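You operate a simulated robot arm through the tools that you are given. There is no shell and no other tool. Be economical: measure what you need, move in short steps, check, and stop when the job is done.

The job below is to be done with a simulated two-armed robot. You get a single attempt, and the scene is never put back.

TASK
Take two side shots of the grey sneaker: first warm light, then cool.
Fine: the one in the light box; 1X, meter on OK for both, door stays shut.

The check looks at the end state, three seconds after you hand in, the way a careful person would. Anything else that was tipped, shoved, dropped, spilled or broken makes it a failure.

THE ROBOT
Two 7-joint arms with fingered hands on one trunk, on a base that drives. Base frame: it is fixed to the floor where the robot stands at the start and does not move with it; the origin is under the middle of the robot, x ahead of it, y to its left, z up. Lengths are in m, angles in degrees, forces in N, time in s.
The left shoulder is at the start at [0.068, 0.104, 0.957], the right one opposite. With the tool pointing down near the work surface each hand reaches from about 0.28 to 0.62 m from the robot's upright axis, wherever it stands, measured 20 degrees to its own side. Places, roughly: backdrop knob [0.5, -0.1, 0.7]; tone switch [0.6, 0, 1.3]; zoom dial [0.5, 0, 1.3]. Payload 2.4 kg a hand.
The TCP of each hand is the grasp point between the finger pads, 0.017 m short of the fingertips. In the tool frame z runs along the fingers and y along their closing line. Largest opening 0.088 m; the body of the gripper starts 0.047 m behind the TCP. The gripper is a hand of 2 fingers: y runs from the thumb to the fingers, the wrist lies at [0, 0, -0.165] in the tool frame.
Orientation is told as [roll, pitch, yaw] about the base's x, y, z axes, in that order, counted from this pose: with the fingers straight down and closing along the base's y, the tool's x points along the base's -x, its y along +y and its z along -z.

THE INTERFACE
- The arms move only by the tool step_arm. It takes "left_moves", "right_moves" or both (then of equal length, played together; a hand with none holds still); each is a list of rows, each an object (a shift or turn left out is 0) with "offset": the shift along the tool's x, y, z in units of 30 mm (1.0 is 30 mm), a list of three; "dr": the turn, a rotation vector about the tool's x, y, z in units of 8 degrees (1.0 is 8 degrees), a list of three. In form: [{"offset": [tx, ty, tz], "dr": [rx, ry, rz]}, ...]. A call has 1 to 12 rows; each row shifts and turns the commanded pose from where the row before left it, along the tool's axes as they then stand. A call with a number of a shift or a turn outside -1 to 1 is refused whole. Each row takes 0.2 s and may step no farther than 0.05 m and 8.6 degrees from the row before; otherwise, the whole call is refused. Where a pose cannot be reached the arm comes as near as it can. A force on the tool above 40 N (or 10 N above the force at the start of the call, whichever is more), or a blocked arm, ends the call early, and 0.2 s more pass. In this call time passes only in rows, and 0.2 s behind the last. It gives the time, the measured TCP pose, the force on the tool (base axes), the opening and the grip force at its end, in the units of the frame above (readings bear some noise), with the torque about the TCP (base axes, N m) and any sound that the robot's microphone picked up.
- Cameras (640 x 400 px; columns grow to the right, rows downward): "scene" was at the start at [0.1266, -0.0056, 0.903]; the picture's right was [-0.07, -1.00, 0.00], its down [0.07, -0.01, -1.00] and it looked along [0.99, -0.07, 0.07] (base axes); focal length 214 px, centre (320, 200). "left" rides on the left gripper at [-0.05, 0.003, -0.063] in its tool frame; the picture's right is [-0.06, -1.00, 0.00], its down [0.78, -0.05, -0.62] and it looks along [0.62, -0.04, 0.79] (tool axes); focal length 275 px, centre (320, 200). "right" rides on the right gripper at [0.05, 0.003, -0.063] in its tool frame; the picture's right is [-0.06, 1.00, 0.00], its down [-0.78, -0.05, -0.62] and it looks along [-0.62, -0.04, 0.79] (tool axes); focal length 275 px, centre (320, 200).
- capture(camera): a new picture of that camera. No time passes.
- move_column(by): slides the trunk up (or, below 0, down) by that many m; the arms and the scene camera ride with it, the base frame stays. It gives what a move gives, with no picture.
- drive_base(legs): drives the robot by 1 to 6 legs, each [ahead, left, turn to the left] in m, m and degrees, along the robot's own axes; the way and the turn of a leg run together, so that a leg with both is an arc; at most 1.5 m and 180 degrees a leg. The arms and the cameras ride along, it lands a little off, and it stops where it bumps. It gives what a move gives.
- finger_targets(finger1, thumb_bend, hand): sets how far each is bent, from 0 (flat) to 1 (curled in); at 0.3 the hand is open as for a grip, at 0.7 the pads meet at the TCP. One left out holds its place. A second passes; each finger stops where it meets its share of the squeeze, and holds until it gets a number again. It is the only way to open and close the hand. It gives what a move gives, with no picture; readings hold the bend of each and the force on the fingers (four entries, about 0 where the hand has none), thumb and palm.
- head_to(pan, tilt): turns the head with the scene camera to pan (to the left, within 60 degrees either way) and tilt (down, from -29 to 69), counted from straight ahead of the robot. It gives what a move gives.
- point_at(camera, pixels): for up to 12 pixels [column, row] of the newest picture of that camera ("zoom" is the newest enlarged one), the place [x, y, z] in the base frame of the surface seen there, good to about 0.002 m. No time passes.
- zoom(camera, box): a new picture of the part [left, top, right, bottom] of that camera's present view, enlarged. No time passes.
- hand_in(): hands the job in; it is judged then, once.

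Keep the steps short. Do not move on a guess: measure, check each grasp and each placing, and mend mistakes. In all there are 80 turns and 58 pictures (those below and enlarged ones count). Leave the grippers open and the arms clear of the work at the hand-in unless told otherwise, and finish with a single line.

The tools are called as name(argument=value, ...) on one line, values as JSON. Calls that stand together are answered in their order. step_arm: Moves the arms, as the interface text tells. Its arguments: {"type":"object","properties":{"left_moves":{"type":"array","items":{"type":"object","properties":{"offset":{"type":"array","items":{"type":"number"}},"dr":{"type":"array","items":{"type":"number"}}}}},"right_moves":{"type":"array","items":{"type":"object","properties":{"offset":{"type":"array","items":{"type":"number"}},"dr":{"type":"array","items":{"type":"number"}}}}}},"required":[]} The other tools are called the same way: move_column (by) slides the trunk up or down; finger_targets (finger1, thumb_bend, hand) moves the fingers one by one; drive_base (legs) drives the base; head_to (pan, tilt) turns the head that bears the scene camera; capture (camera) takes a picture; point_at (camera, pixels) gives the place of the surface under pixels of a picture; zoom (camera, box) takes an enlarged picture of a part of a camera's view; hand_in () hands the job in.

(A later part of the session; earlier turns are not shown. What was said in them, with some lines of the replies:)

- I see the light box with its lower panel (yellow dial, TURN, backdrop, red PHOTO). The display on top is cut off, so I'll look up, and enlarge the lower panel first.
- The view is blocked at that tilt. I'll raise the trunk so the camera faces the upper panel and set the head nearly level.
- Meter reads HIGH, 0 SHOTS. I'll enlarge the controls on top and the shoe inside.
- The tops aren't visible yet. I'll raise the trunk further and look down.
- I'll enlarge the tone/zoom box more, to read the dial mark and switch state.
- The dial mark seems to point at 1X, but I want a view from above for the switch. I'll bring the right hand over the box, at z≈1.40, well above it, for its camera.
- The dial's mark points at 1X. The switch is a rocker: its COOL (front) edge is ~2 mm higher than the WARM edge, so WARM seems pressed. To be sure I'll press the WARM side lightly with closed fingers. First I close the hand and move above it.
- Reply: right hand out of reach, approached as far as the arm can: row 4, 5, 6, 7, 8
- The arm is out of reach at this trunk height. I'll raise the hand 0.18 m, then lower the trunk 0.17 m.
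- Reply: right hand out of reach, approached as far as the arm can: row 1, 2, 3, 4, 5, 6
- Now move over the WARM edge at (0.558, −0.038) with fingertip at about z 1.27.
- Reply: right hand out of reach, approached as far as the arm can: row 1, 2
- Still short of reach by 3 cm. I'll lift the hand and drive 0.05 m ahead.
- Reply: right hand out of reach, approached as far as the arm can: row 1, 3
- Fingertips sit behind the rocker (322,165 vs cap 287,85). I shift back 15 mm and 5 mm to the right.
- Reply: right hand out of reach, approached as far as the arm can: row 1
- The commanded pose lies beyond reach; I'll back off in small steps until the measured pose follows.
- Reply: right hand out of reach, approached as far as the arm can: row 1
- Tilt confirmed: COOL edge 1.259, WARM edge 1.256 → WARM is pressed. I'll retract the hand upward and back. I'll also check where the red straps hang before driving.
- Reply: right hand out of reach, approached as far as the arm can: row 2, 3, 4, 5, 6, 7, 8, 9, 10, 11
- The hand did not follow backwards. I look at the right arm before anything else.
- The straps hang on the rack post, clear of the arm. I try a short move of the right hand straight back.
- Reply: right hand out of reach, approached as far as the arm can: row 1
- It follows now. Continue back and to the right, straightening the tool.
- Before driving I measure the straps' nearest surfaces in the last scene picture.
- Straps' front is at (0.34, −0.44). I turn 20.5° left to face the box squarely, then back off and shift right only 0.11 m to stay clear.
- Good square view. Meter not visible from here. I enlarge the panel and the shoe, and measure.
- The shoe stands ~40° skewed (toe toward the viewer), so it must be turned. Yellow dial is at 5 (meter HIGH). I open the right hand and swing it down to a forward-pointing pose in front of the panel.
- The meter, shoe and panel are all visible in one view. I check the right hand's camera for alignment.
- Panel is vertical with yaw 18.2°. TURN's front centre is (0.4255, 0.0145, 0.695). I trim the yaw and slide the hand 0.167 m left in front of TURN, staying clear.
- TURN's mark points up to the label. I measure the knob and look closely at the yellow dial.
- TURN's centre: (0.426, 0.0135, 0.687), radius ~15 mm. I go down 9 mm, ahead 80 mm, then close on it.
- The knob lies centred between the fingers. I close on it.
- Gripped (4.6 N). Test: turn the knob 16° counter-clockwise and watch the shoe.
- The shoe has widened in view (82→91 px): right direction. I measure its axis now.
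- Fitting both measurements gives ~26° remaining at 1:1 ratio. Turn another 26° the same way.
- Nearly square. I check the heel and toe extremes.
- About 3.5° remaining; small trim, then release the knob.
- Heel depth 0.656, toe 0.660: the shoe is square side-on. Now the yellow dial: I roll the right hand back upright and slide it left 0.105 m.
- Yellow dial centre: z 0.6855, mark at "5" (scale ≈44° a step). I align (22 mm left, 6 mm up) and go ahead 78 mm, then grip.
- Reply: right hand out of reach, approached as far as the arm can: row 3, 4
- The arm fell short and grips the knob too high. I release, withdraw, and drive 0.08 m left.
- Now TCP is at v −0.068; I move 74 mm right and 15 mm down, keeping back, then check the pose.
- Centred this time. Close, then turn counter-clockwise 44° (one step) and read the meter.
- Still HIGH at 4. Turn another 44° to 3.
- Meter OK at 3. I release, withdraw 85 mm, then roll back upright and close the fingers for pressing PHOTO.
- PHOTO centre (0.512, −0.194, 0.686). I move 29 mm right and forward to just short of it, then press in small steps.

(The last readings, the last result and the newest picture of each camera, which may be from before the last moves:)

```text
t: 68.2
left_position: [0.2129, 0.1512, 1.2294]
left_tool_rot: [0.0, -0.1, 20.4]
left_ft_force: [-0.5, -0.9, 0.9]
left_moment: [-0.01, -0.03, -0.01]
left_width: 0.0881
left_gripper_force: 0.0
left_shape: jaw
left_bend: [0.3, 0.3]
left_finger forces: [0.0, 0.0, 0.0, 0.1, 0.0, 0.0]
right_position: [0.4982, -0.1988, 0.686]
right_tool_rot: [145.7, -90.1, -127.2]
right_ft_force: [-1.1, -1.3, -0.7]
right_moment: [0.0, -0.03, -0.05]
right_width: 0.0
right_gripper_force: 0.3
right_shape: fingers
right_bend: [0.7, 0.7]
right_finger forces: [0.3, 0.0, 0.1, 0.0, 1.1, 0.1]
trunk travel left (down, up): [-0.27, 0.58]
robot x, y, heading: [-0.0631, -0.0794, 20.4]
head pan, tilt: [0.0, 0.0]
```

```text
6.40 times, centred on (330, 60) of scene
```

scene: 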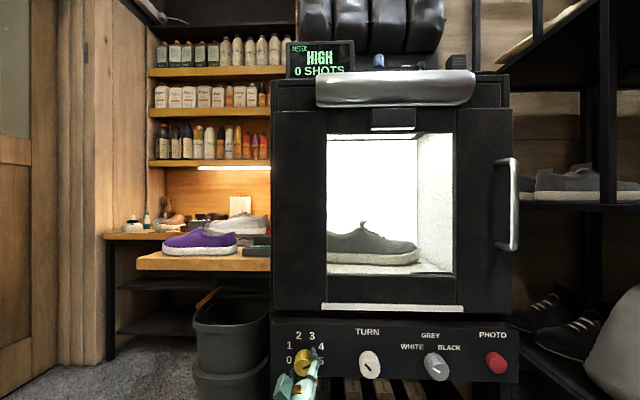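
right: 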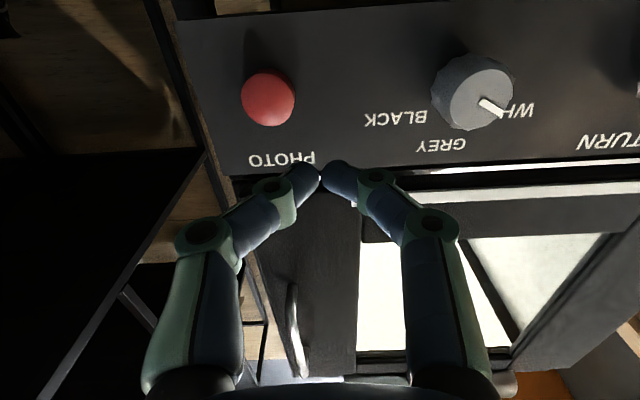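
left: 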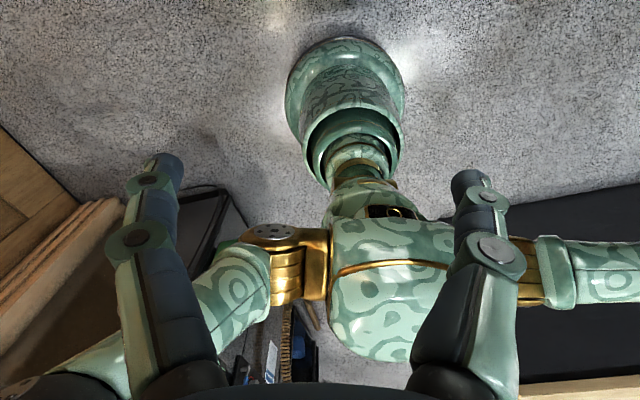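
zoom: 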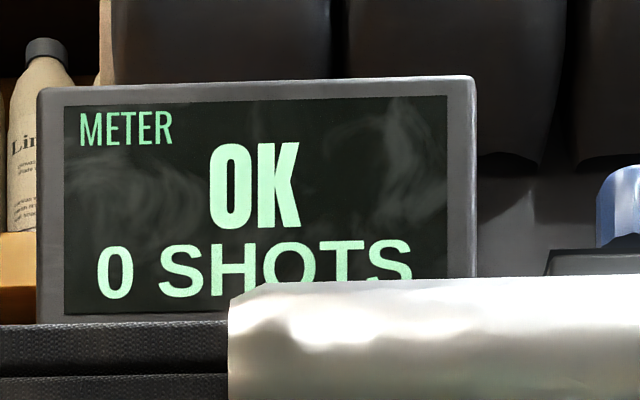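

Contact just begun (1.3 N), still 0 shots. Press a little further; the microphone report should tell.

step_arm(right_moves=[{"offset": [0, 0, 0.13]}, {"offset": [0, 0, 0.0]}])

```text
t: 68.8
left_position: [0.2128, 0.1519, 1.2287]
left_tool_rot: [0.0, -0.1, 20.4]
left_ft_force: [0.9, -0.5, -0.2]
left_moment: [0.02, 0.01, 0.01]
left_width: 0.0879
left_gripper_force: 0.1
left_shape: jaw
left_bend: [0.3, 0.3]
left_finger forces: [0.0, 0.0, 0.0, 0.1, 0.0, 0.0]
right_position: [0.502, -0.1981, 0.6878]
right_tool_rot: [159.7, -90.0, -141.4]
right_ft_force: [-2.7, -0.8, -0.7]
right_moment: [-0.01, 0.0, -0.01]
right_width: 0.0001
right_gripper_force: 1.7
right_shape: fingers
right_bend: [0.7, 0.7]
right_finger forces: [1.6, 0.1, 0.0, 0.0, 1.3, 0.1]
trunk travel left (down, up): [-0.27, 0.58]
robot x, y, heading: [-0.0671, -0.0776, 20.5]
head pan, tilt: [0.0, 0.0]
heard: click
```

A click. I retract and read the meter.

step_arm(right_moves=[{"offset": [0, 0, -0.9]}, {"offset": [0, 0, -0.9]}, {"offset": [0, 0, -0.9]}])

capture(camera="scene")

zoom(camera="scene", box=[280, 30, 380, 90])

```text
t: 69.6
left_position: [0.2112, 0.1523, 1.2295]
left_tool_rot: [0.0, 0.0, 20.3]
left_ft_force: [0.0, 0.5, -0.2]
left_moment: [-0.01, 0.0, 0.02]
left_width: 0.0879
left_gripper_force: 0.0
left_shape: jaw
left_bend: [0.3, 0.3]
left_finger forces: [0.1, 0.1, 0.1, 0.0, 0.0, 0.0]
right_position: [0.4259, -0.2228, 0.6855]
right_tool_rot: [-170.0, -89.9, -171.6]
right_ft_force: [0.4, 0.3, 0.2]
right_moment: [0.0, -0.01, -0.03]
right_width: 0.0
right_gripper_force: 0.1
right_shape: fingers
right_bend: [0.7, 0.7]
right_finger forces: [0.0, 0.0, 0.0, 0.1, 0.0, 0.0]
trunk travel left (down, up): [-0.27, 0.58]
robot x, y, heading: [-0.0618, -0.0754, 20.3]
head pan, tilt: [0.0, 0.0]
```

```text
17 pictures are left
```

scene: 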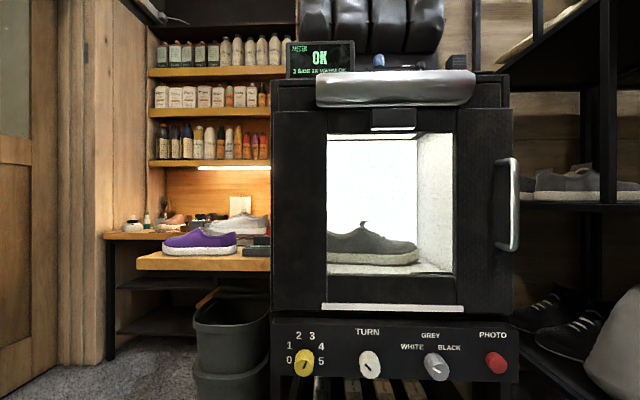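

```text
6.40 times, centred on (330, 60) of scene
```

zoom: 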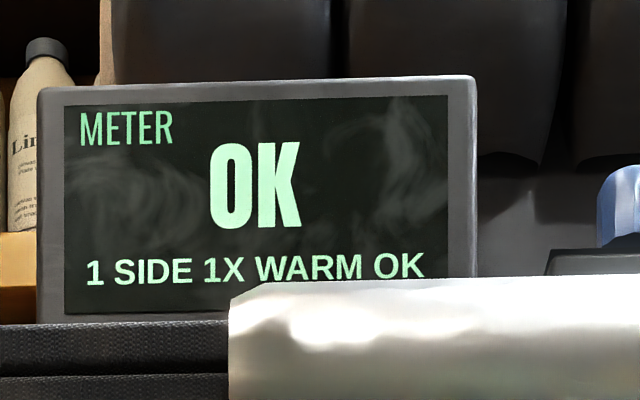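

Display: "1 SIDE 1X WARM OK" — first shot done. Now for COOL: I swing the right hand back to pointing down while rising, then raise the trunk.

step_arm(right_moves=[{"offset": [-0.826, 0, -0.195], "dr": [0, 1, 0]}, {"offset": [-0.791, 0, -0.309], "dr": [0, 1, 0]}, {"offset": [-0.74, 0, -0.416], "dr": [0, 1, 0]}, {"offset": [-0.676, 0, -0.515], "dr": [0, 1, 0]}, {"offset": [-0.597, 0, -0.604], "dr": [0, 1, 0]}, {"offset": [-0.507, 0, -0.681], "dr": [0, 1, 0]}, {"offset": [-0.407, 0, -0.745], "dr": [0, 1, 0]}, {"offset": [-0.3, 0, -0.795], "dr": [0, 1, 0]}, {"offset": [-0.186, 0, -0.829], "dr": [0, 1, 0]}, {"offset": [-0.069, 0, -0.847], "dr": [0, 1, 0]}, {"offset": [0.049, 0, -0.848], "dr": [0, 1, 0]}, {"dr": [0, 0.25, 0]}])

move_column(by=0.4)

```text
t: 72.2
left_position: [0.2114, 0.1521, 1.2305]
left_tool_rot: [0.0, 0.0, 20.3]
left_ft_force: [0.4, -0.7, 1.1]
left_moment: [0.02, 0.0, -0.01]
left_width: 0.0879
left_gripper_force: 0.1
left_shape: jaw
left_bend: [0.3, 0.3]
left_finger forces: [0.1, 0.0, 0.1, 0.1, 0.1, 0.0]
right_position: [0.3648, -0.2435, 0.9591]
right_tool_rot: [0.1, 0.0, 18.4]
right_ft_force: [0.9, -0.3, 0.2]
right_moment: [0.01, 0.04, -0.04]
right_width: 0.0
right_gripper_force: 0.1
right_shape: fingers
right_bend: [0.7, 0.7]
right_finger forces: [0.0, 0.0, 0.0, 0.1, 0.0, 0.0]
trunk travel left (down, up): [-0.27, 0.58]
robot x, y, heading: [-0.061, -0.075, 20.5]
head pan, tilt: [0.0, 0.0]
```

```text
t: 76.0
left_position: [0.2132, 0.1515, 1.6307]
left_tool_rot: [0.0, -0.1, 20.4]
left_ft_force: [-0.3, 0.1, 0.8]
left_moment: [0.01, 0.01, 0.01]
left_width: 0.0878
left_gripper_force: 0.0
left_shape: jaw
left_bend: [0.3, 0.3]
left_finger forces: [0.1, 0.0, 0.0, 0.1, 0.0, 0.0]
right_position: [0.3639, -0.243, 1.3592]
right_tool_rot: [0.0, -0.1, 18.3]
right_ft_force: [-1.1, 0.3, 0.4]
right_moment: [-0.01, -0.02, -0.01]
right_width: 0.0004
right_gripper_force: 0.0
right_shape: fingers
right_bend: [0.7, 0.7]
right_finger forces: [0.1, 0.0, 0.0, 0.0, 0.1, 0.0]
trunk travel left (down, up): [-0.67, 0.18]
robot x, y, heading: [-0.0629, -0.0755, 20.4]
head pan, tilt: [0.0, 0.0]
```

Drive 0.09 m ahead, then move the hand left and forward over the COOL edge, still at z≈1.36.

drive_base(legs=[[0.09, 0, 0]])

step_arm(right_moves=[{"offset": [0, 0.88, 0]}, {"offset": [0, 0.88, 0]}, {"offset": [0, 0.88, 0]}, {"offset": [0, 0.88, 0]}, {"offset": [0, 0.88, 0]}, {"offset": [-0.87, 0, 0]}, {"offset": [-0.87, 0, 0]}, {"offset": [-0.87, 0, 0]}, {"offset": [-0.87, 0, 0]}, {"offset": [-0.87, 0, 0]}])

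```text
t: 77.2
left_position: [0.298, 0.184, 1.6294]
left_tool_rot: [0.0, 0.1, 20.3]
left_ft_force: [0.3, -0.8, 1.1]
left_moment: [-0.02, 0.0, -0.01]
left_width: 0.0879
left_gripper_force: 0.0
left_shape: jaw
left_bend: [0.3, 0.3]
left_finger forces: [0.0, 0.0, 0.0, 0.1, 0.0, 0.0]
right_position: [0.449, -0.2113, 1.358]
right_tool_rot: [0.0, 0.0, 18.3]
right_ft_force: [0.1, 0.1, -0.3]
right_moment: [0.01, 0.02, 0.0]
right_width: 0.0
right_gripper_force: 0.1
right_shape: fingers
right_bend: [0.7, 0.7]
right_finger forces: [0.0, 0.0, 0.0, 0.0, 0.1, 0.0]
trunk travel left (down, up): [-0.67, 0.18]
robot x, y, heading: [0.0218, -0.045, 20.4]
head pan, tilt: [0.0, 0.0]
```

```text
t: 79.3
left_position: [0.2964, 0.1826, 1.6296]
left_tool_rot: [-0.1, 0.0, 20.4]
left_ft_force: [-0.7, 0.4, -0.5]
left_moment: [0.01, 0.02, -0.02]
left_width: 0.0881
left_gripper_force: 0.0
left_shape: jaw
left_bend: [0.3, 0.3]
left_finger forces: [0.1, 0.0, 0.0, 0.0, 0.0, 0.1]
right_position: [0.527, -0.0517, 1.3597]
right_tool_rot: [0.0, -0.2, 18.3]
right_ft_force: [-0.1, -0.1, -0.2]
right_moment: [0.0, -0.02, -0.01]
right_width: 0.0
right_gripper_force: 0.0
right_shape: fingers
right_bend: [0.7, 0.7]
right_finger forces: [0.1, 0.1, 0.0, 0.0, 0.1, 0.0]
right hand out of reach, approached as far as the arm can: row 10
trunk travel left (down, up): [-0.67, 0.18]
robot x, y, heading: [0.0204, -0.0456, 20.6]
head pan, tilt: [0.0, 0.0]
```

8–10 mm short of reach. Drive 0.03 m more, pull the hand back 20 mm, lower to fingertip z≈1.275 and look.

drive_base(legs=[[0.03, 0, 0]])

step_arm(right_moves=[{"offset": [0.67, 0.1, 0]}, {"offset": [0, 0, 0.75]}, {"offset": [0, 0, 0.75]}, {"offset": [0, 0, 0.75]}])

capture(camera="right")

```text
t: 80.2
left_position: [0.3278, 0.1947, 1.6286]
left_tool_rot: [0.0, 0.1, 20.4]
left_ft_force: [1.5, -0.5, 0.1]
left_moment: [0.0, 0.02, 0.0]
left_width: 0.0878
left_gripper_force: 0.1
left_shape: jaw
left_bend: [0.3, 0.3]
left_finger forces: [0.0, 0.0, 0.0, 0.0, 0.0, 0.0]
right_position: [0.5564, -0.0408, 1.3585]
right_tool_rot: [0.1, -0.1, 18.3]
right_ft_force: [-0.4, -0.2, -0.2]
right_moment: [0.04, -0.01, 0.01]
right_width: 0.0
right_gripper_force: 0.1
right_shape: fingers
right_bend: [0.7, 0.7]
right_finger forces: [0.0, 0.0, 0.0, 0.0, 0.0, 0.0]
trunk travel left (down, up): [-0.67, 0.18]
robot x, y, heading: [0.0491, -0.0377, 20.5]
head pan, tilt: [0.0, 0.0]
```

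```text
t: 81.2
left_position: [0.3261, 0.194, 1.6297]
left_tool_rot: [0.0, 0.1, 20.5]
left_ft_force: [0.8, -0.9, -0.5]
left_moment: [0.0, 0.0, -0.02]
left_width: 0.0883
left_gripper_force: 0.0
left_shape: jaw
left_bend: [0.3, 0.3]
left_finger forces: [0.1, 0.0, 0.0, 0.0, 0.1, 0.0]
right_position: [0.5347, -0.0441, 1.292]
right_tool_rot: [0.1, -0.2, 18.2]
right_ft_force: [-0.1, -0.3, 0.2]
right_moment: [0.0, -0.03, -0.01]
right_width: 0.0002
right_gripper_force: 0.1
right_shape: fingers
right_bend: [0.7, 0.7]
right_finger forces: [0.0, 0.0, 0.1, 0.0, 0.1, 0.0]
trunk travel left (down, up): [-0.67, 0.18]
robot x, y, heading: [0.0477, -0.0313, 20.2]
head pan, tilt: [0.0, 0.0]
```

```text
15 pictures are left
```

right: 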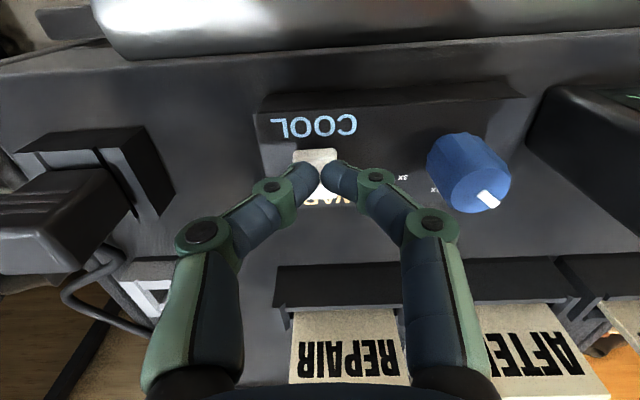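

Fingertips (u 0.494, v 0.209) are over the COOL half of the rocker. I lower slowly and press.

step_arm(right_moves=[{"offset": [0, 0, 0.4]}, {"offset": [0, 0, 0.1]}, {"offset": [0, 0, 0.1]}])

```text
t: 82.0
left_position: [0.3239, 0.1937, 1.6301]
left_tool_rot: [0.0, 0.0, 20.4]
left_ft_force: [0.4, 0.6, -0.1]
left_moment: [-0.03, -0.02, -0.02]
left_width: 0.0877
left_gripper_force: 0.0
left_shape: jaw
left_bend: [0.3, 0.3]
left_finger forces: [0.0, 0.1, 0.0, 0.1, 0.0, 0.0]
right_position: [0.5343, -0.0445, 1.2745]
right_tool_rot: [0.1, -0.2, 18.4]
right_ft_force: [-0.5, 0.0, 1.0]
right_moment: [-0.01, 0.01, 0.02]
right_width: 0.0
right_gripper_force: 0.8
right_shape: fingers
right_bend: [0.7, 0.7]
right_finger forces: [0.8, 0.0, 0.0, 0.0, 0.9, 0.1]
trunk travel left (down, up): [-0.67, 0.18]
robot x, y, heading: [0.0477, -0.0361, 20.3]
head pan, tilt: [0.0, 0.0]
```

Contact at 1 N. Press 3 mm more in 1.5 mm steps.

step_arm(right_moves=[{"offset": [0, 0, 0.05]}, {"offset": [0, 0, 0.05]}])

```text
t: 82.6
left_position: [0.3231, 0.1942, 1.6304]
left_tool_rot: [0.0, 0.0, 20.4]
left_ft_force: [-0.2, 0.2, 1.0]
left_moment: [0.04, 0.02, 0.01]
left_width: 0.088
left_gripper_force: 0.0
left_shape: jaw
left_bend: [0.3, 0.3]
left_finger forces: [0.1, 0.1, 0.0, 0.0, 0.0, 0.0]
right_position: [0.5342, -0.044, 1.272]
right_tool_rot: [0.1, -0.3, 18.3]
right_ft_force: [-4.6, -1.3, 3.3]
right_moment: [0.0, 0.05, -0.03]
right_width: 0.0
right_gripper_force: 2.9
right_shape: fingers
right_bend: [0.7, 0.7]
right_finger forces: [2.1, 0.0, 0.0, 0.0, 3.1, 0.1]
trunk travel left (down, up): [-0.67, 0.18]
robot x, y, heading: [0.0512, -0.0347, 20.3]
head pan, tilt: [0.0, 0.0]
```

3.3 N down, no click yet. A bit further.

step_arm(right_moves=[{"offset": [0, 0, 0.06]}, {"offset": [0, 0, 0.06]}])

capture(camera="right")

```text
t: 83.2
left_position: [0.3234, 0.1932, 1.6303]
left_tool_rot: [0.0, -0.2, 20.3]
left_ft_force: [-0.3, 0.5, -0.3]
left_moment: [0.01, -0.02, -0.01]
left_width: 0.0877
left_gripper_force: 0.1
left_shape: jaw
left_bend: [0.3, 0.3]
left_finger forces: [0.0, 0.1, 0.0, 0.0, 0.2, 0.1]
right_position: [0.533, -0.0455, 1.268]
right_tool_rot: [0.0, -0.2, 18.4]
right_ft_force: [-7.5, -1.3, 4.5]
right_moment: [-0.02, 0.04, 0.02]
right_width: 0.0
right_gripper_force: 4.0
right_shape: fingers
right_bend: [0.7, 0.71]
right_finger forces: [3.1, 0.1, 0.1, 0.1, 5.0, 0.0]
trunk travel left (down, up): [-0.67, 0.18]
robot x, y, heading: [0.0546, -0.0355, 20.5]
head pan, tilt: [0.0, 0.0]
```

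```text
14 pictures are left
```

right: 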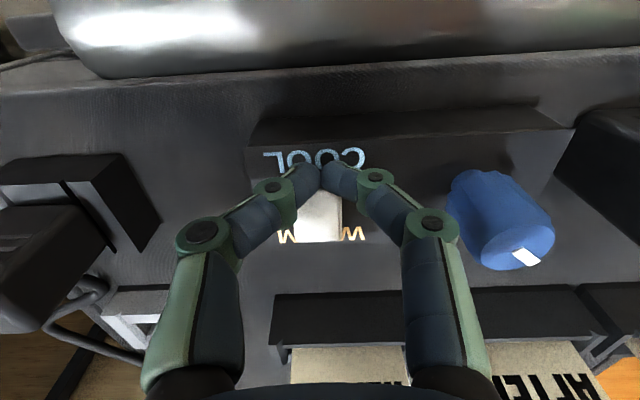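

The fingertip slid in front of the rocker (force −7.5 N in x). I lift, shift 9 mm forward, and look.

step_arm(right_moves=[{"offset": [0, 0, -0.8]}, {"offset": [-0.3, 0, 0]}])

capture(camera="right")

```text
t: 83.8
left_position: [0.3257, 0.1942, 1.6297]
left_tool_rot: [0.0, 0.1, 20.3]
left_ft_force: [-0.2, -0.2, -0.4]
left_moment: [-0.02, -0.01, 0.02]
left_width: 0.088
left_gripper_force: 0.1
left_shape: jaw
left_bend: [0.3, 0.3]
left_finger forces: [0.1, 0.0, 0.1, 0.0, 0.0, 0.0]
right_position: [0.5442, -0.0416, 1.2909]
right_tool_rot: [0.1, -0.3, 18.4]
right_ft_force: [0.1, -0.8, 0.2]
right_moment: [0.01, -0.02, -0.02]
right_width: 0.0003
right_gripper_force: 0.0
right_shape: fingers
right_bend: [0.7, 0.7]
right_finger forces: [0.1, 0.0, 0.1, 0.0, 0.0, 0.0]
trunk travel left (down, up): [-0.67, 0.18]
robot x, y, heading: [0.0512, -0.0347, 20.4]
head pan, tilt: [0.0, 0.0]
```

```text
13 pictures are left
```

right: 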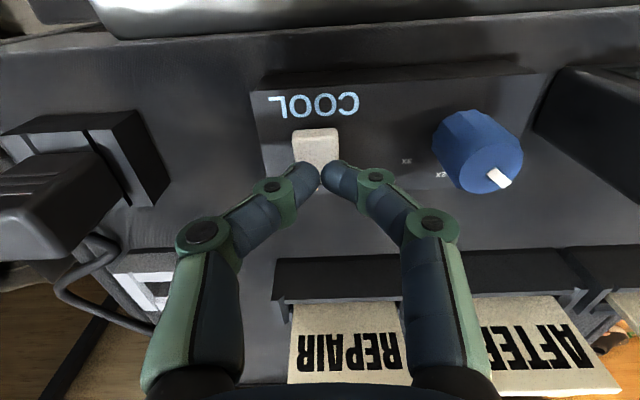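

zoom(camera="right", box=[256, 80, 384, 200])

point_at(camera="right", pixels=[[300, 132], [315, 131], [330, 130], [300, 142], [315, 142], [330, 142], [312, 155], [330, 155], [298, 155], [320, 175], [320, 185]])

```text
3.33 times, centred on (320, 140) of right
```

zoom: 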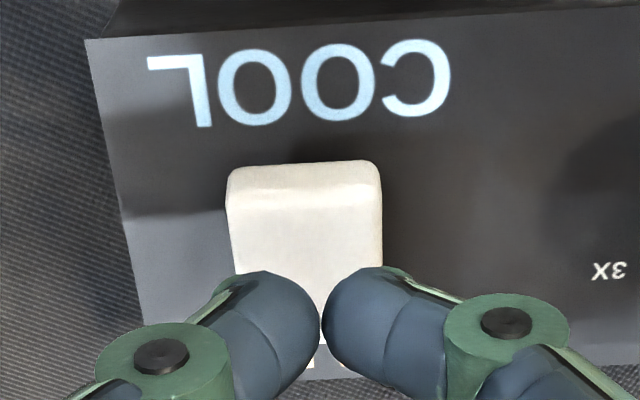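

```text
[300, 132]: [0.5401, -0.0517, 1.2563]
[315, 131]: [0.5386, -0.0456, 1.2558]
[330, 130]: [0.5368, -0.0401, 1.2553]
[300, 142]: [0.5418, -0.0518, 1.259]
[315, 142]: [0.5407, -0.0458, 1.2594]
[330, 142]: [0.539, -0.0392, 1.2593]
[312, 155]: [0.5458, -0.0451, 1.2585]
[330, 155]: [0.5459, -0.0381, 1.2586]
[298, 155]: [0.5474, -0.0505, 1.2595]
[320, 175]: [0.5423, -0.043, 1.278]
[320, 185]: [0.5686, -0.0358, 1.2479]
```

Rocker unchanged. The tip (u 0.504) is near the pivot; I shift back 4 mm to u 0.500 (edge at 0.498, pivot 0.507) and press.

step_arm(right_moves=[{"offset": [0.1, 0, 0.2]}, {"offset": [0, 0, 0.2]}, {"offset": [0, 0, 0.1]}, {"offset": [0, 0, 0.07]}])

step_arm(right_moves=[{"offset": [0, 0, 0.06]}, {"offset": [0, 0, 0.06]}])

```text
t: 84.8
left_position: [0.3235, 0.1936, 1.6293]
left_tool_rot: [0.0, 0.0, 20.5]
left_ft_force: [-0.8, 0.1, 0.7]
left_moment: [0.02, 0.03, -0.01]
left_width: 0.0881
left_gripper_force: 0.1
left_shape: jaw
left_bend: [0.3, 0.3]
left_finger forces: [0.1, 0.0, 0.0, 0.1, 0.0, 0.0]
right_position: [0.5376, -0.0457, 1.2747]
right_tool_rot: [0.1, -0.3, 18.2]
right_ft_force: [0.2, 1.0, 0.6]
right_moment: [0.0, 0.02, 0.02]
right_width: 0.0001
right_gripper_force: 0.5
right_shape: fingers
right_bend: [0.7, 0.7]
right_finger forces: [0.3, 0.0, 0.1, 0.1, 0.8, 0.0]
right hand out of reach, approached as far as the arm can: row 4
trunk travel left (down, up): [-0.67, 0.18]
robot x, y, heading: [0.048, -0.0315, 20.3]
head pan, tilt: [0.0, 0.0]
```

```text
t: 85.4
left_position: [0.3244, 0.1938, 1.6296]
left_tool_rot: [-0.1, 0.0, 20.4]
left_ft_force: [-1.4, 0.3, -0.3]
left_moment: [0.0, 0.04, -0.01]
left_width: 0.0881
left_gripper_force: 0.0
left_shape: jaw
left_bend: [0.3, 0.3]
left_finger forces: [0.0, 0.1, 0.0, 0.0, 0.1, 0.1]
right_position: [0.5373, -0.0451, 1.2731]
right_tool_rot: [0.2, -0.5, 18.3]
right_ft_force: [2.3, -1.3, 19.3]
right_moment: [-0.02, -0.12, 0.02]
right_width: 0.0002
right_gripper_force: 10.1
right_shape: fingers
right_bend: [0.72, 0.71]
right_finger forces: [7.2, 0.0, 0.1, 0.0, 13.0, 0.0]
trunk travel left (down, up): [-0.67, 0.18]
robot x, y, heading: [0.0511, -0.0338, 20.4]
head pan, tilt: [0.0, 0.0]
```

19 N with ~3 mm travel, no click heard. I lift and look at the rocker.

step_arm(right_moves=[{"offset": [0, 0, -0.5]}, {"offset": [0.5, 0, -0.5]}, {"offset": [0.9, 0, 0]}])

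zoom(camera="right", box=[240, 140, 400, 280])

```text
t: 86.2
left_position: [0.3237, 0.1938, 1.6296]
left_tool_rot: [0.0, 0.1, 20.4]
left_ft_force: [-0.4, -0.3, 0.0]
left_moment: [-0.02, -0.01, 0.01]
left_width: 0.0879
left_gripper_force: 0.0
left_shape: jaw
left_bend: [0.3, 0.3]
left_finger forces: [0.0, 0.0, 0.0, 0.0, 0.0, 0.0]
right_position: [0.4978, -0.0591, 1.302]
right_tool_rot: [0.1, -0.2, 18.2]
right_ft_force: [0.0, 0.5, -0.5]
right_moment: [0.02, -0.01, 0.01]
right_width: 0.0003
right_gripper_force: 0.1
right_shape: fingers
right_bend: [0.7, 0.7]
right_finger forces: [0.1, 0.0, 0.0, 0.0, 0.1, 0.1]
trunk travel left (down, up): [-0.67, 0.18]
robot x, y, heading: [0.0472, -0.0353, 20.5]
head pan, tilt: [0.0, 0.0]
```

```text
2.86 times, centred on (320, 210) of right
```

zoom: 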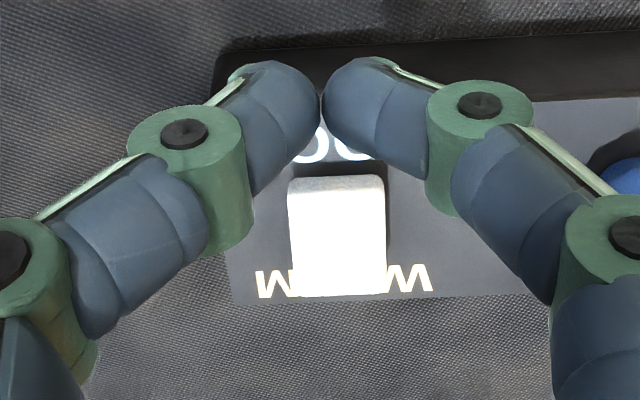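

point_at(camera="zoom", pixels=[[310, 200], [340, 200], [370, 200], [310, 225], [340, 225], [370, 225], [310, 250], [340, 250], [370, 250], [310, 280], [340, 280], [370, 280]])

capture(camera="scene")

```text
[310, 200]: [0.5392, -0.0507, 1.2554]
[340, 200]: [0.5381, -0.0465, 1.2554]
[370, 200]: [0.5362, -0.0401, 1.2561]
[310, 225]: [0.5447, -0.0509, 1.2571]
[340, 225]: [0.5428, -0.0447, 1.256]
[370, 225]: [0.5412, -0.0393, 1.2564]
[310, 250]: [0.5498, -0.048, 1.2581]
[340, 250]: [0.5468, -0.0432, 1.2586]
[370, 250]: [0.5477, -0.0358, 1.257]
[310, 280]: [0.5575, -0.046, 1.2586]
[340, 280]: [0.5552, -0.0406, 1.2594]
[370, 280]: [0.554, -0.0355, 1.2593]
```

```text
10 pictures are left
```

scene: 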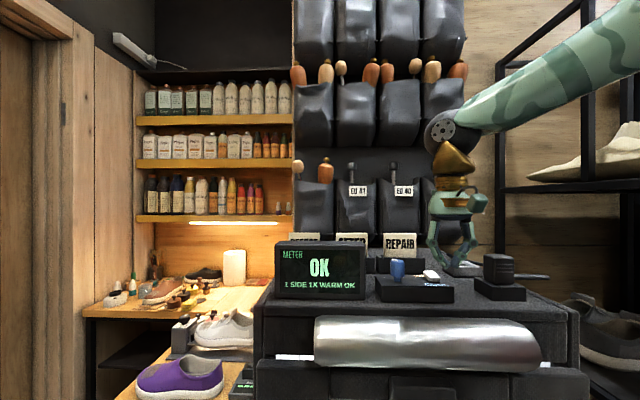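

The tilt has reversed: COOL edge 1.2555, WARM edge 1.259 → COOL is on, meter still OK. I retract the hand, back off 0.12 m and lower the trunk as before.

step_arm(right_moves=[{"offset": [0.3, 0, -0.95]}, {"offset": [0.3, 0, -0.95]}, {"offset": [0.8, -0.8, 0]}, {"offset": [0.8, -0.8, 0]}, {"offset": [0.8, -0.8, 0]}, {"offset": [0, -1, 0]}, {"offset": [0, -1, 0]}])

drive_base(legs=[[-0.12, 0, 0]])

```text
t: 87.8
left_position: [0.3239, 0.193, 1.6305]
left_tool_rot: [0.0, 0.0, 20.4]
left_ft_force: [-0.1, 0.3, -0.7]
left_moment: [-0.01, 0.05, 0.0]
left_width: 0.088
left_gripper_force: 0.0
left_shape: jaw
left_bend: [0.3, 0.3]
left_finger forces: [0.0, 0.1, 0.0, 0.0, 0.0, 0.0]
right_position: [0.4541, -0.2128, 1.3577]
right_tool_rot: [0.1, -0.1, 18.3]
right_ft_force: [-0.1, 0.3, -0.1]
right_moment: [0.0, -0.01, -0.01]
right_width: 0.0002
right_gripper_force: 0.1
right_shape: fingers
right_bend: [0.7, 0.7]
right_finger forces: [0.0, 0.0, 0.0, 0.0, 0.0, 0.0]
trunk travel left (down, up): [-0.67, 0.18]
robot x, y, heading: [0.0554, -0.0375, 20.5]
head pan, tilt: [0.0, 0.0]
```

```text
t: 89.0
left_position: [0.2101, 0.1514, 1.6292]
left_tool_rot: [0.0, 0.0, 20.5]
left_ft_force: [-0.1, -0.2, -0.4]
left_moment: [0.0, 0.04, -0.03]
left_width: 0.0878
left_gripper_force: 0.2
left_shape: jaw
left_bend: [0.3, 0.3]
left_finger forces: [0.1, 0.0, 0.1, 0.0, 0.1, 0.0]
right_position: [0.3399, -0.2529, 1.3582]
right_tool_rot: [-0.1, -0.1, 18.4]
right_ft_force: [0.4, -0.3, -0.6]
right_moment: [-0.02, 0.02, 0.0]
right_width: 0.0
right_gripper_force: 0.1
right_shape: fingers
right_bend: [0.7, 0.7]
right_finger forces: [0.1, 0.0, 0.0, 0.1, 0.0, 0.0]
trunk travel left (down, up): [-0.67, 0.18]
robot x, y, heading: [-0.0646, -0.0764, 20.4]
head pan, tilt: [0.0, 0.0]
```

move_column(by=-0.4)

step_arm(right_moves=[{"offset": [-0.167, 0, 0.833], "dr": [0, -1, 0]}, {"offset": [-0.049, 0, 0.848], "dr": [0, -1, 0]}, {"offset": [0.069, 0, 0.847], "dr": [0, -1, 0]}, {"offset": [0.186, 0, 0.829], "dr": [0, -1, 0]}, {"offset": [0.3, 0, 0.795], "dr": [0, -1, 0]}, {"offset": [0.407, 0, 0.745], "dr": [0, -1, 0]}, {"offset": [0.507, 0, 0.681], "dr": [0, -1, 0]}, {"offset": [0.597, 0, 0.604], "dr": [0, -1, 0]}, {"offset": [0.676, 0, 0.515], "dr": [0, -1, 0]}, {"offset": [0.74, 0, 0.416], "dr": [0, -1, 0]}, {"offset": [0.791, 0, 0.309], "dr": [0, -1, 0]}, {"offset": [0, 0, 0], "dr": [0, -0.25, 0]}])

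capture(camera="right")

capture(camera="scene")

```text
t: 92.8
left_position: [0.2121, 0.152, 1.2298]
left_tool_rot: [0.1, -0.1, 20.4]
left_ft_force: [0.8, 0.7, 0.1]
left_moment: [-0.05, -0.01, -0.04]
left_width: 0.0881
left_gripper_force: 0.1
left_shape: jaw
left_bend: [0.3, 0.3]
left_finger forces: [0.0, 0.0, 0.0, 0.0, 0.1, 0.0]
right_position: [0.3412, -0.2534, 0.958]
right_tool_rot: [0.1, -0.2, 18.3]
right_ft_force: [0.3, -0.6, -0.2]
right_moment: [-0.01, 0.04, 0.0]
right_width: 0.0
right_gripper_force: 0.1
right_shape: fingers
right_bend: [0.7, 0.7]
right_finger forces: [0.1, 0.0, 0.0, 0.1, 0.0, 0.0]
trunk travel left (down, up): [-0.27, 0.58]
robot x, y, heading: [-0.0613, -0.0741, 20.3]
head pan, tilt: [0.0, 0.0]
```

```text
t: 95.5
left_position: [0.2126, 0.1516, 1.2287]
left_tool_rot: [0.1, 0.0, 20.3]
left_ft_force: [-0.1, 0.3, -0.7]
left_moment: [-0.01, -0.03, -0.01]
left_width: 0.0877
left_gripper_force: 0.1
left_shape: jaw
left_bend: [0.3, 0.3]
left_finger forces: [0.1, 0.0, 0.1, 0.0, 0.1, 0.0]
right_position: [0.3948, -0.2363, 0.6813]
right_tool_rot: [171.8, -89.8, -153.5]
right_ft_force: [-0.8, 0.2, 0.0]
right_moment: [0.01, -0.04, -0.03]
right_width: 0.0
right_gripper_force: 0.1
right_shape: fingers
right_bend: [0.7, 0.7]
right_finger forces: [0.0, 0.1, 0.0, 0.0, 0.1, 0.0]
trunk travel left (down, up): [-0.27, 0.58]
robot x, y, heading: [-0.0653, -0.077, 20.3]
head pan, tilt: [0.0, 0.0]
```

```text
9 pictures are left
```

right: 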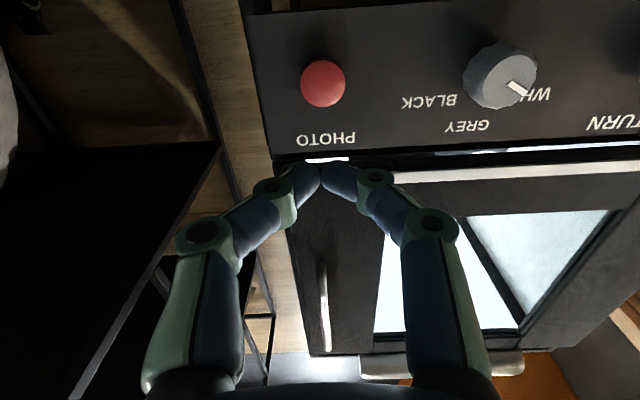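

```text
8 pictures are left
```

scene: 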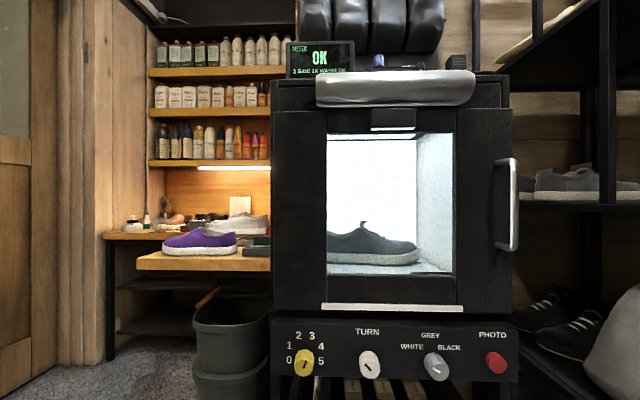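

The light is now bluish, meter OK, shoe still side-on. I approach PHOTO (4 mm left, 5 mm up, ahead 0.104 m), then press in steps until it clicks.

step_arm(right_moves=[{"offset": [-0.16, 0.13, 0.6]}, {"offset": [0, 0, 0.95]}, {"offset": [0, 0, 0.95]}, {"offset": [0, 0, 0.95]}])

step_arm(right_moves=[{"offset": [0, 0, 0.15]}, {"offset": [0, 0, 0.1]}, {"offset": [0, 0, 0.08]}])

```text
t: 96.5
left_position: [0.2118, 0.1525, 1.2294]
left_tool_rot: [0.0, 0.0, 20.4]
left_ft_force: [0.1, 0.6, -0.1]
left_moment: [0.02, -0.01, 0.01]
left_width: 0.0877
left_gripper_force: 0.0
left_shape: jaw
left_bend: [0.3, 0.3]
left_finger forces: [0.0, 0.0, 0.1, 0.0, 0.0, 0.1]
right_position: [0.492, -0.1996, 0.689]
right_tool_rot: [150.1, -89.7, -131.9]
right_ft_force: [0.5, -0.1, 0.9]
right_moment: [-0.02, 0.02, 0.01]
right_width: 0.0
right_gripper_force: 0.1
right_shape: fingers
right_bend: [0.7, 0.7]
right_finger forces: [0.0, 0.1, 0.0, 0.1, 0.1, 0.0]
trunk travel left (down, up): [-0.27, 0.58]
robot x, y, heading: [-0.0608, -0.0751, 20.4]
head pan, tilt: [0.0, 0.0]
```

```text
t: 97.2
left_position: [0.212, 0.1507, 1.2295]
left_tool_rot: [0.0, 0.0, 20.4]
left_ft_force: [-0.5, 0.4, 0.2]
left_moment: [0.0, 0.0, 0.01]
left_width: 0.0879
left_gripper_force: 0.1
left_shape: jaw
left_bend: [0.3, 0.3]
left_finger forces: [0.1, 0.0, 0.1, 0.1, 0.0, 0.0]
right_position: [0.5015, -0.1972, 0.6894]
right_tool_rot: [153.3, -89.8, -134.8]
right_ft_force: [-2.4, -0.9, -0.2]
right_moment: [-0.02, 0.01, -0.02]
right_width: 0.0001
right_gripper_force: 1.5
right_shape: fingers
right_bend: [0.7, 0.7]
right_finger forces: [0.1, 0.0, 0.1, 0.0, 2.5, 0.0]
trunk travel left (down, up): [-0.27, 0.58]
robot x, y, heading: [-0.0606, -0.078, 20.3]
head pan, tilt: [0.0, 0.0]
heard: click
```

Click. I withdraw straight back and read the display.

step_arm(right_moves=[{"offset": [0, 0, -0.9]}, {"offset": [0, 0, -0.9]}, {"offset": [0, 0, -0.9]}, {"offset": [0, 0, -0.9]}])

zoom(camera="scene", box=[280, 30, 380, 90])

finger_targets(hand="right", finger1=0.3, thumb_bend=0.3)

capture(camera="scene")

```text
t: 98.2
left_position: [0.2123, 0.1517, 1.2287]
left_tool_rot: [0.0, 0.0, 20.4]
left_ft_force: [0.7, 0.4, 0.2]
left_moment: [-0.01, -0.01, 0.0]
left_width: 0.0879
left_gripper_force: 0.1
left_shape: jaw
left_bend: [0.3, 0.3]
left_finger forces: [0.0, 0.0, 0.1, 0.0, 0.0, 0.0]
right_position: [0.3979, -0.2308, 0.6892]
right_tool_rot: [156.2, -89.8, -137.9]
right_ft_force: [-0.3, -0.4, -0.4]
right_moment: [-0.01, 0.0, 0.0]
right_width: 0.0
right_gripper_force: 0.1
right_shape: fingers
right_bend: [0.7, 0.7]
right_finger forces: [0.0, 0.0, 0.0, 0.1, 0.0, 0.0]
trunk travel left (down, up): [-0.27, 0.58]
robot x, y, heading: [-0.0606, -0.0745, 20.5]
head pan, tilt: [0.0, 0.0]
```

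```text
6.40 times, centred on (330, 60) of scene
```

zoom: 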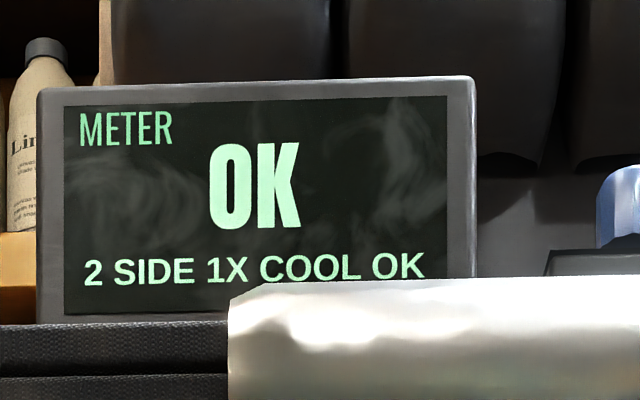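

```text
t: 99.2
left_position: [0.2118, 0.1528, 1.2292]
left_tool_rot: [-0.1, 0.0, 20.4]
left_ft_force: [1.2, -1.3, -0.1]
left_moment: [-0.01, -0.03, -0.02]
left_width: 0.0881
left_gripper_force: 0.1
left_shape: jaw
left_bend: [0.3, 0.3]
left_finger forces: [0.0, 0.0, 0.0, 0.1, 0.1, 0.0]
right_position: [0.398, -0.2292, 0.688]
right_tool_rot: [157.4, -89.8, -139.1]
right_ft_force: [0.8, -0.9, 0.5]
right_moment: [0.01, 0.0, 0.0]
right_width: 0.0833
right_gripper_force: 0.2
right_shape: fingers
right_bend: [0.3, 0.3]
right_finger forces: [0.0, 0.0, 0.0, 0.1, 0.0, 0.1]
trunk travel left (down, up): [-0.27, 0.58]
robot x, y, heading: [-0.0621, -0.0767, 20.5]
head pan, tilt: [0.0, 0.0]
```

```text
6 pictures are left
```

scene: 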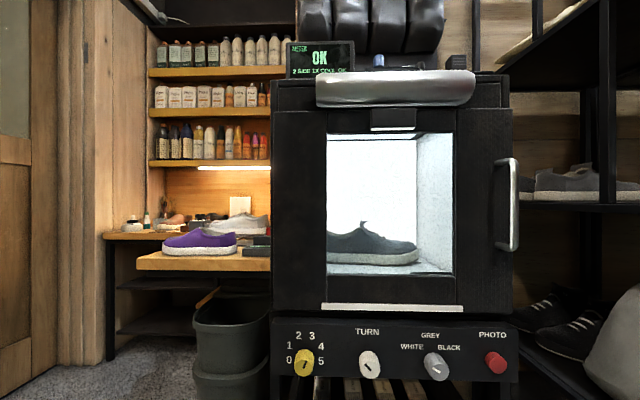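

The display reads "2 SIDE 1X COOL OK", the door is shut, both grippers are open and the hands are clear. I hand in.

hand_in()

```text
The job is handed in.
```

I took two side shots of the grey sneaker in the light box, warm first and then cool; both were logged at 1X with the meter on OK, and the door stayed shut.
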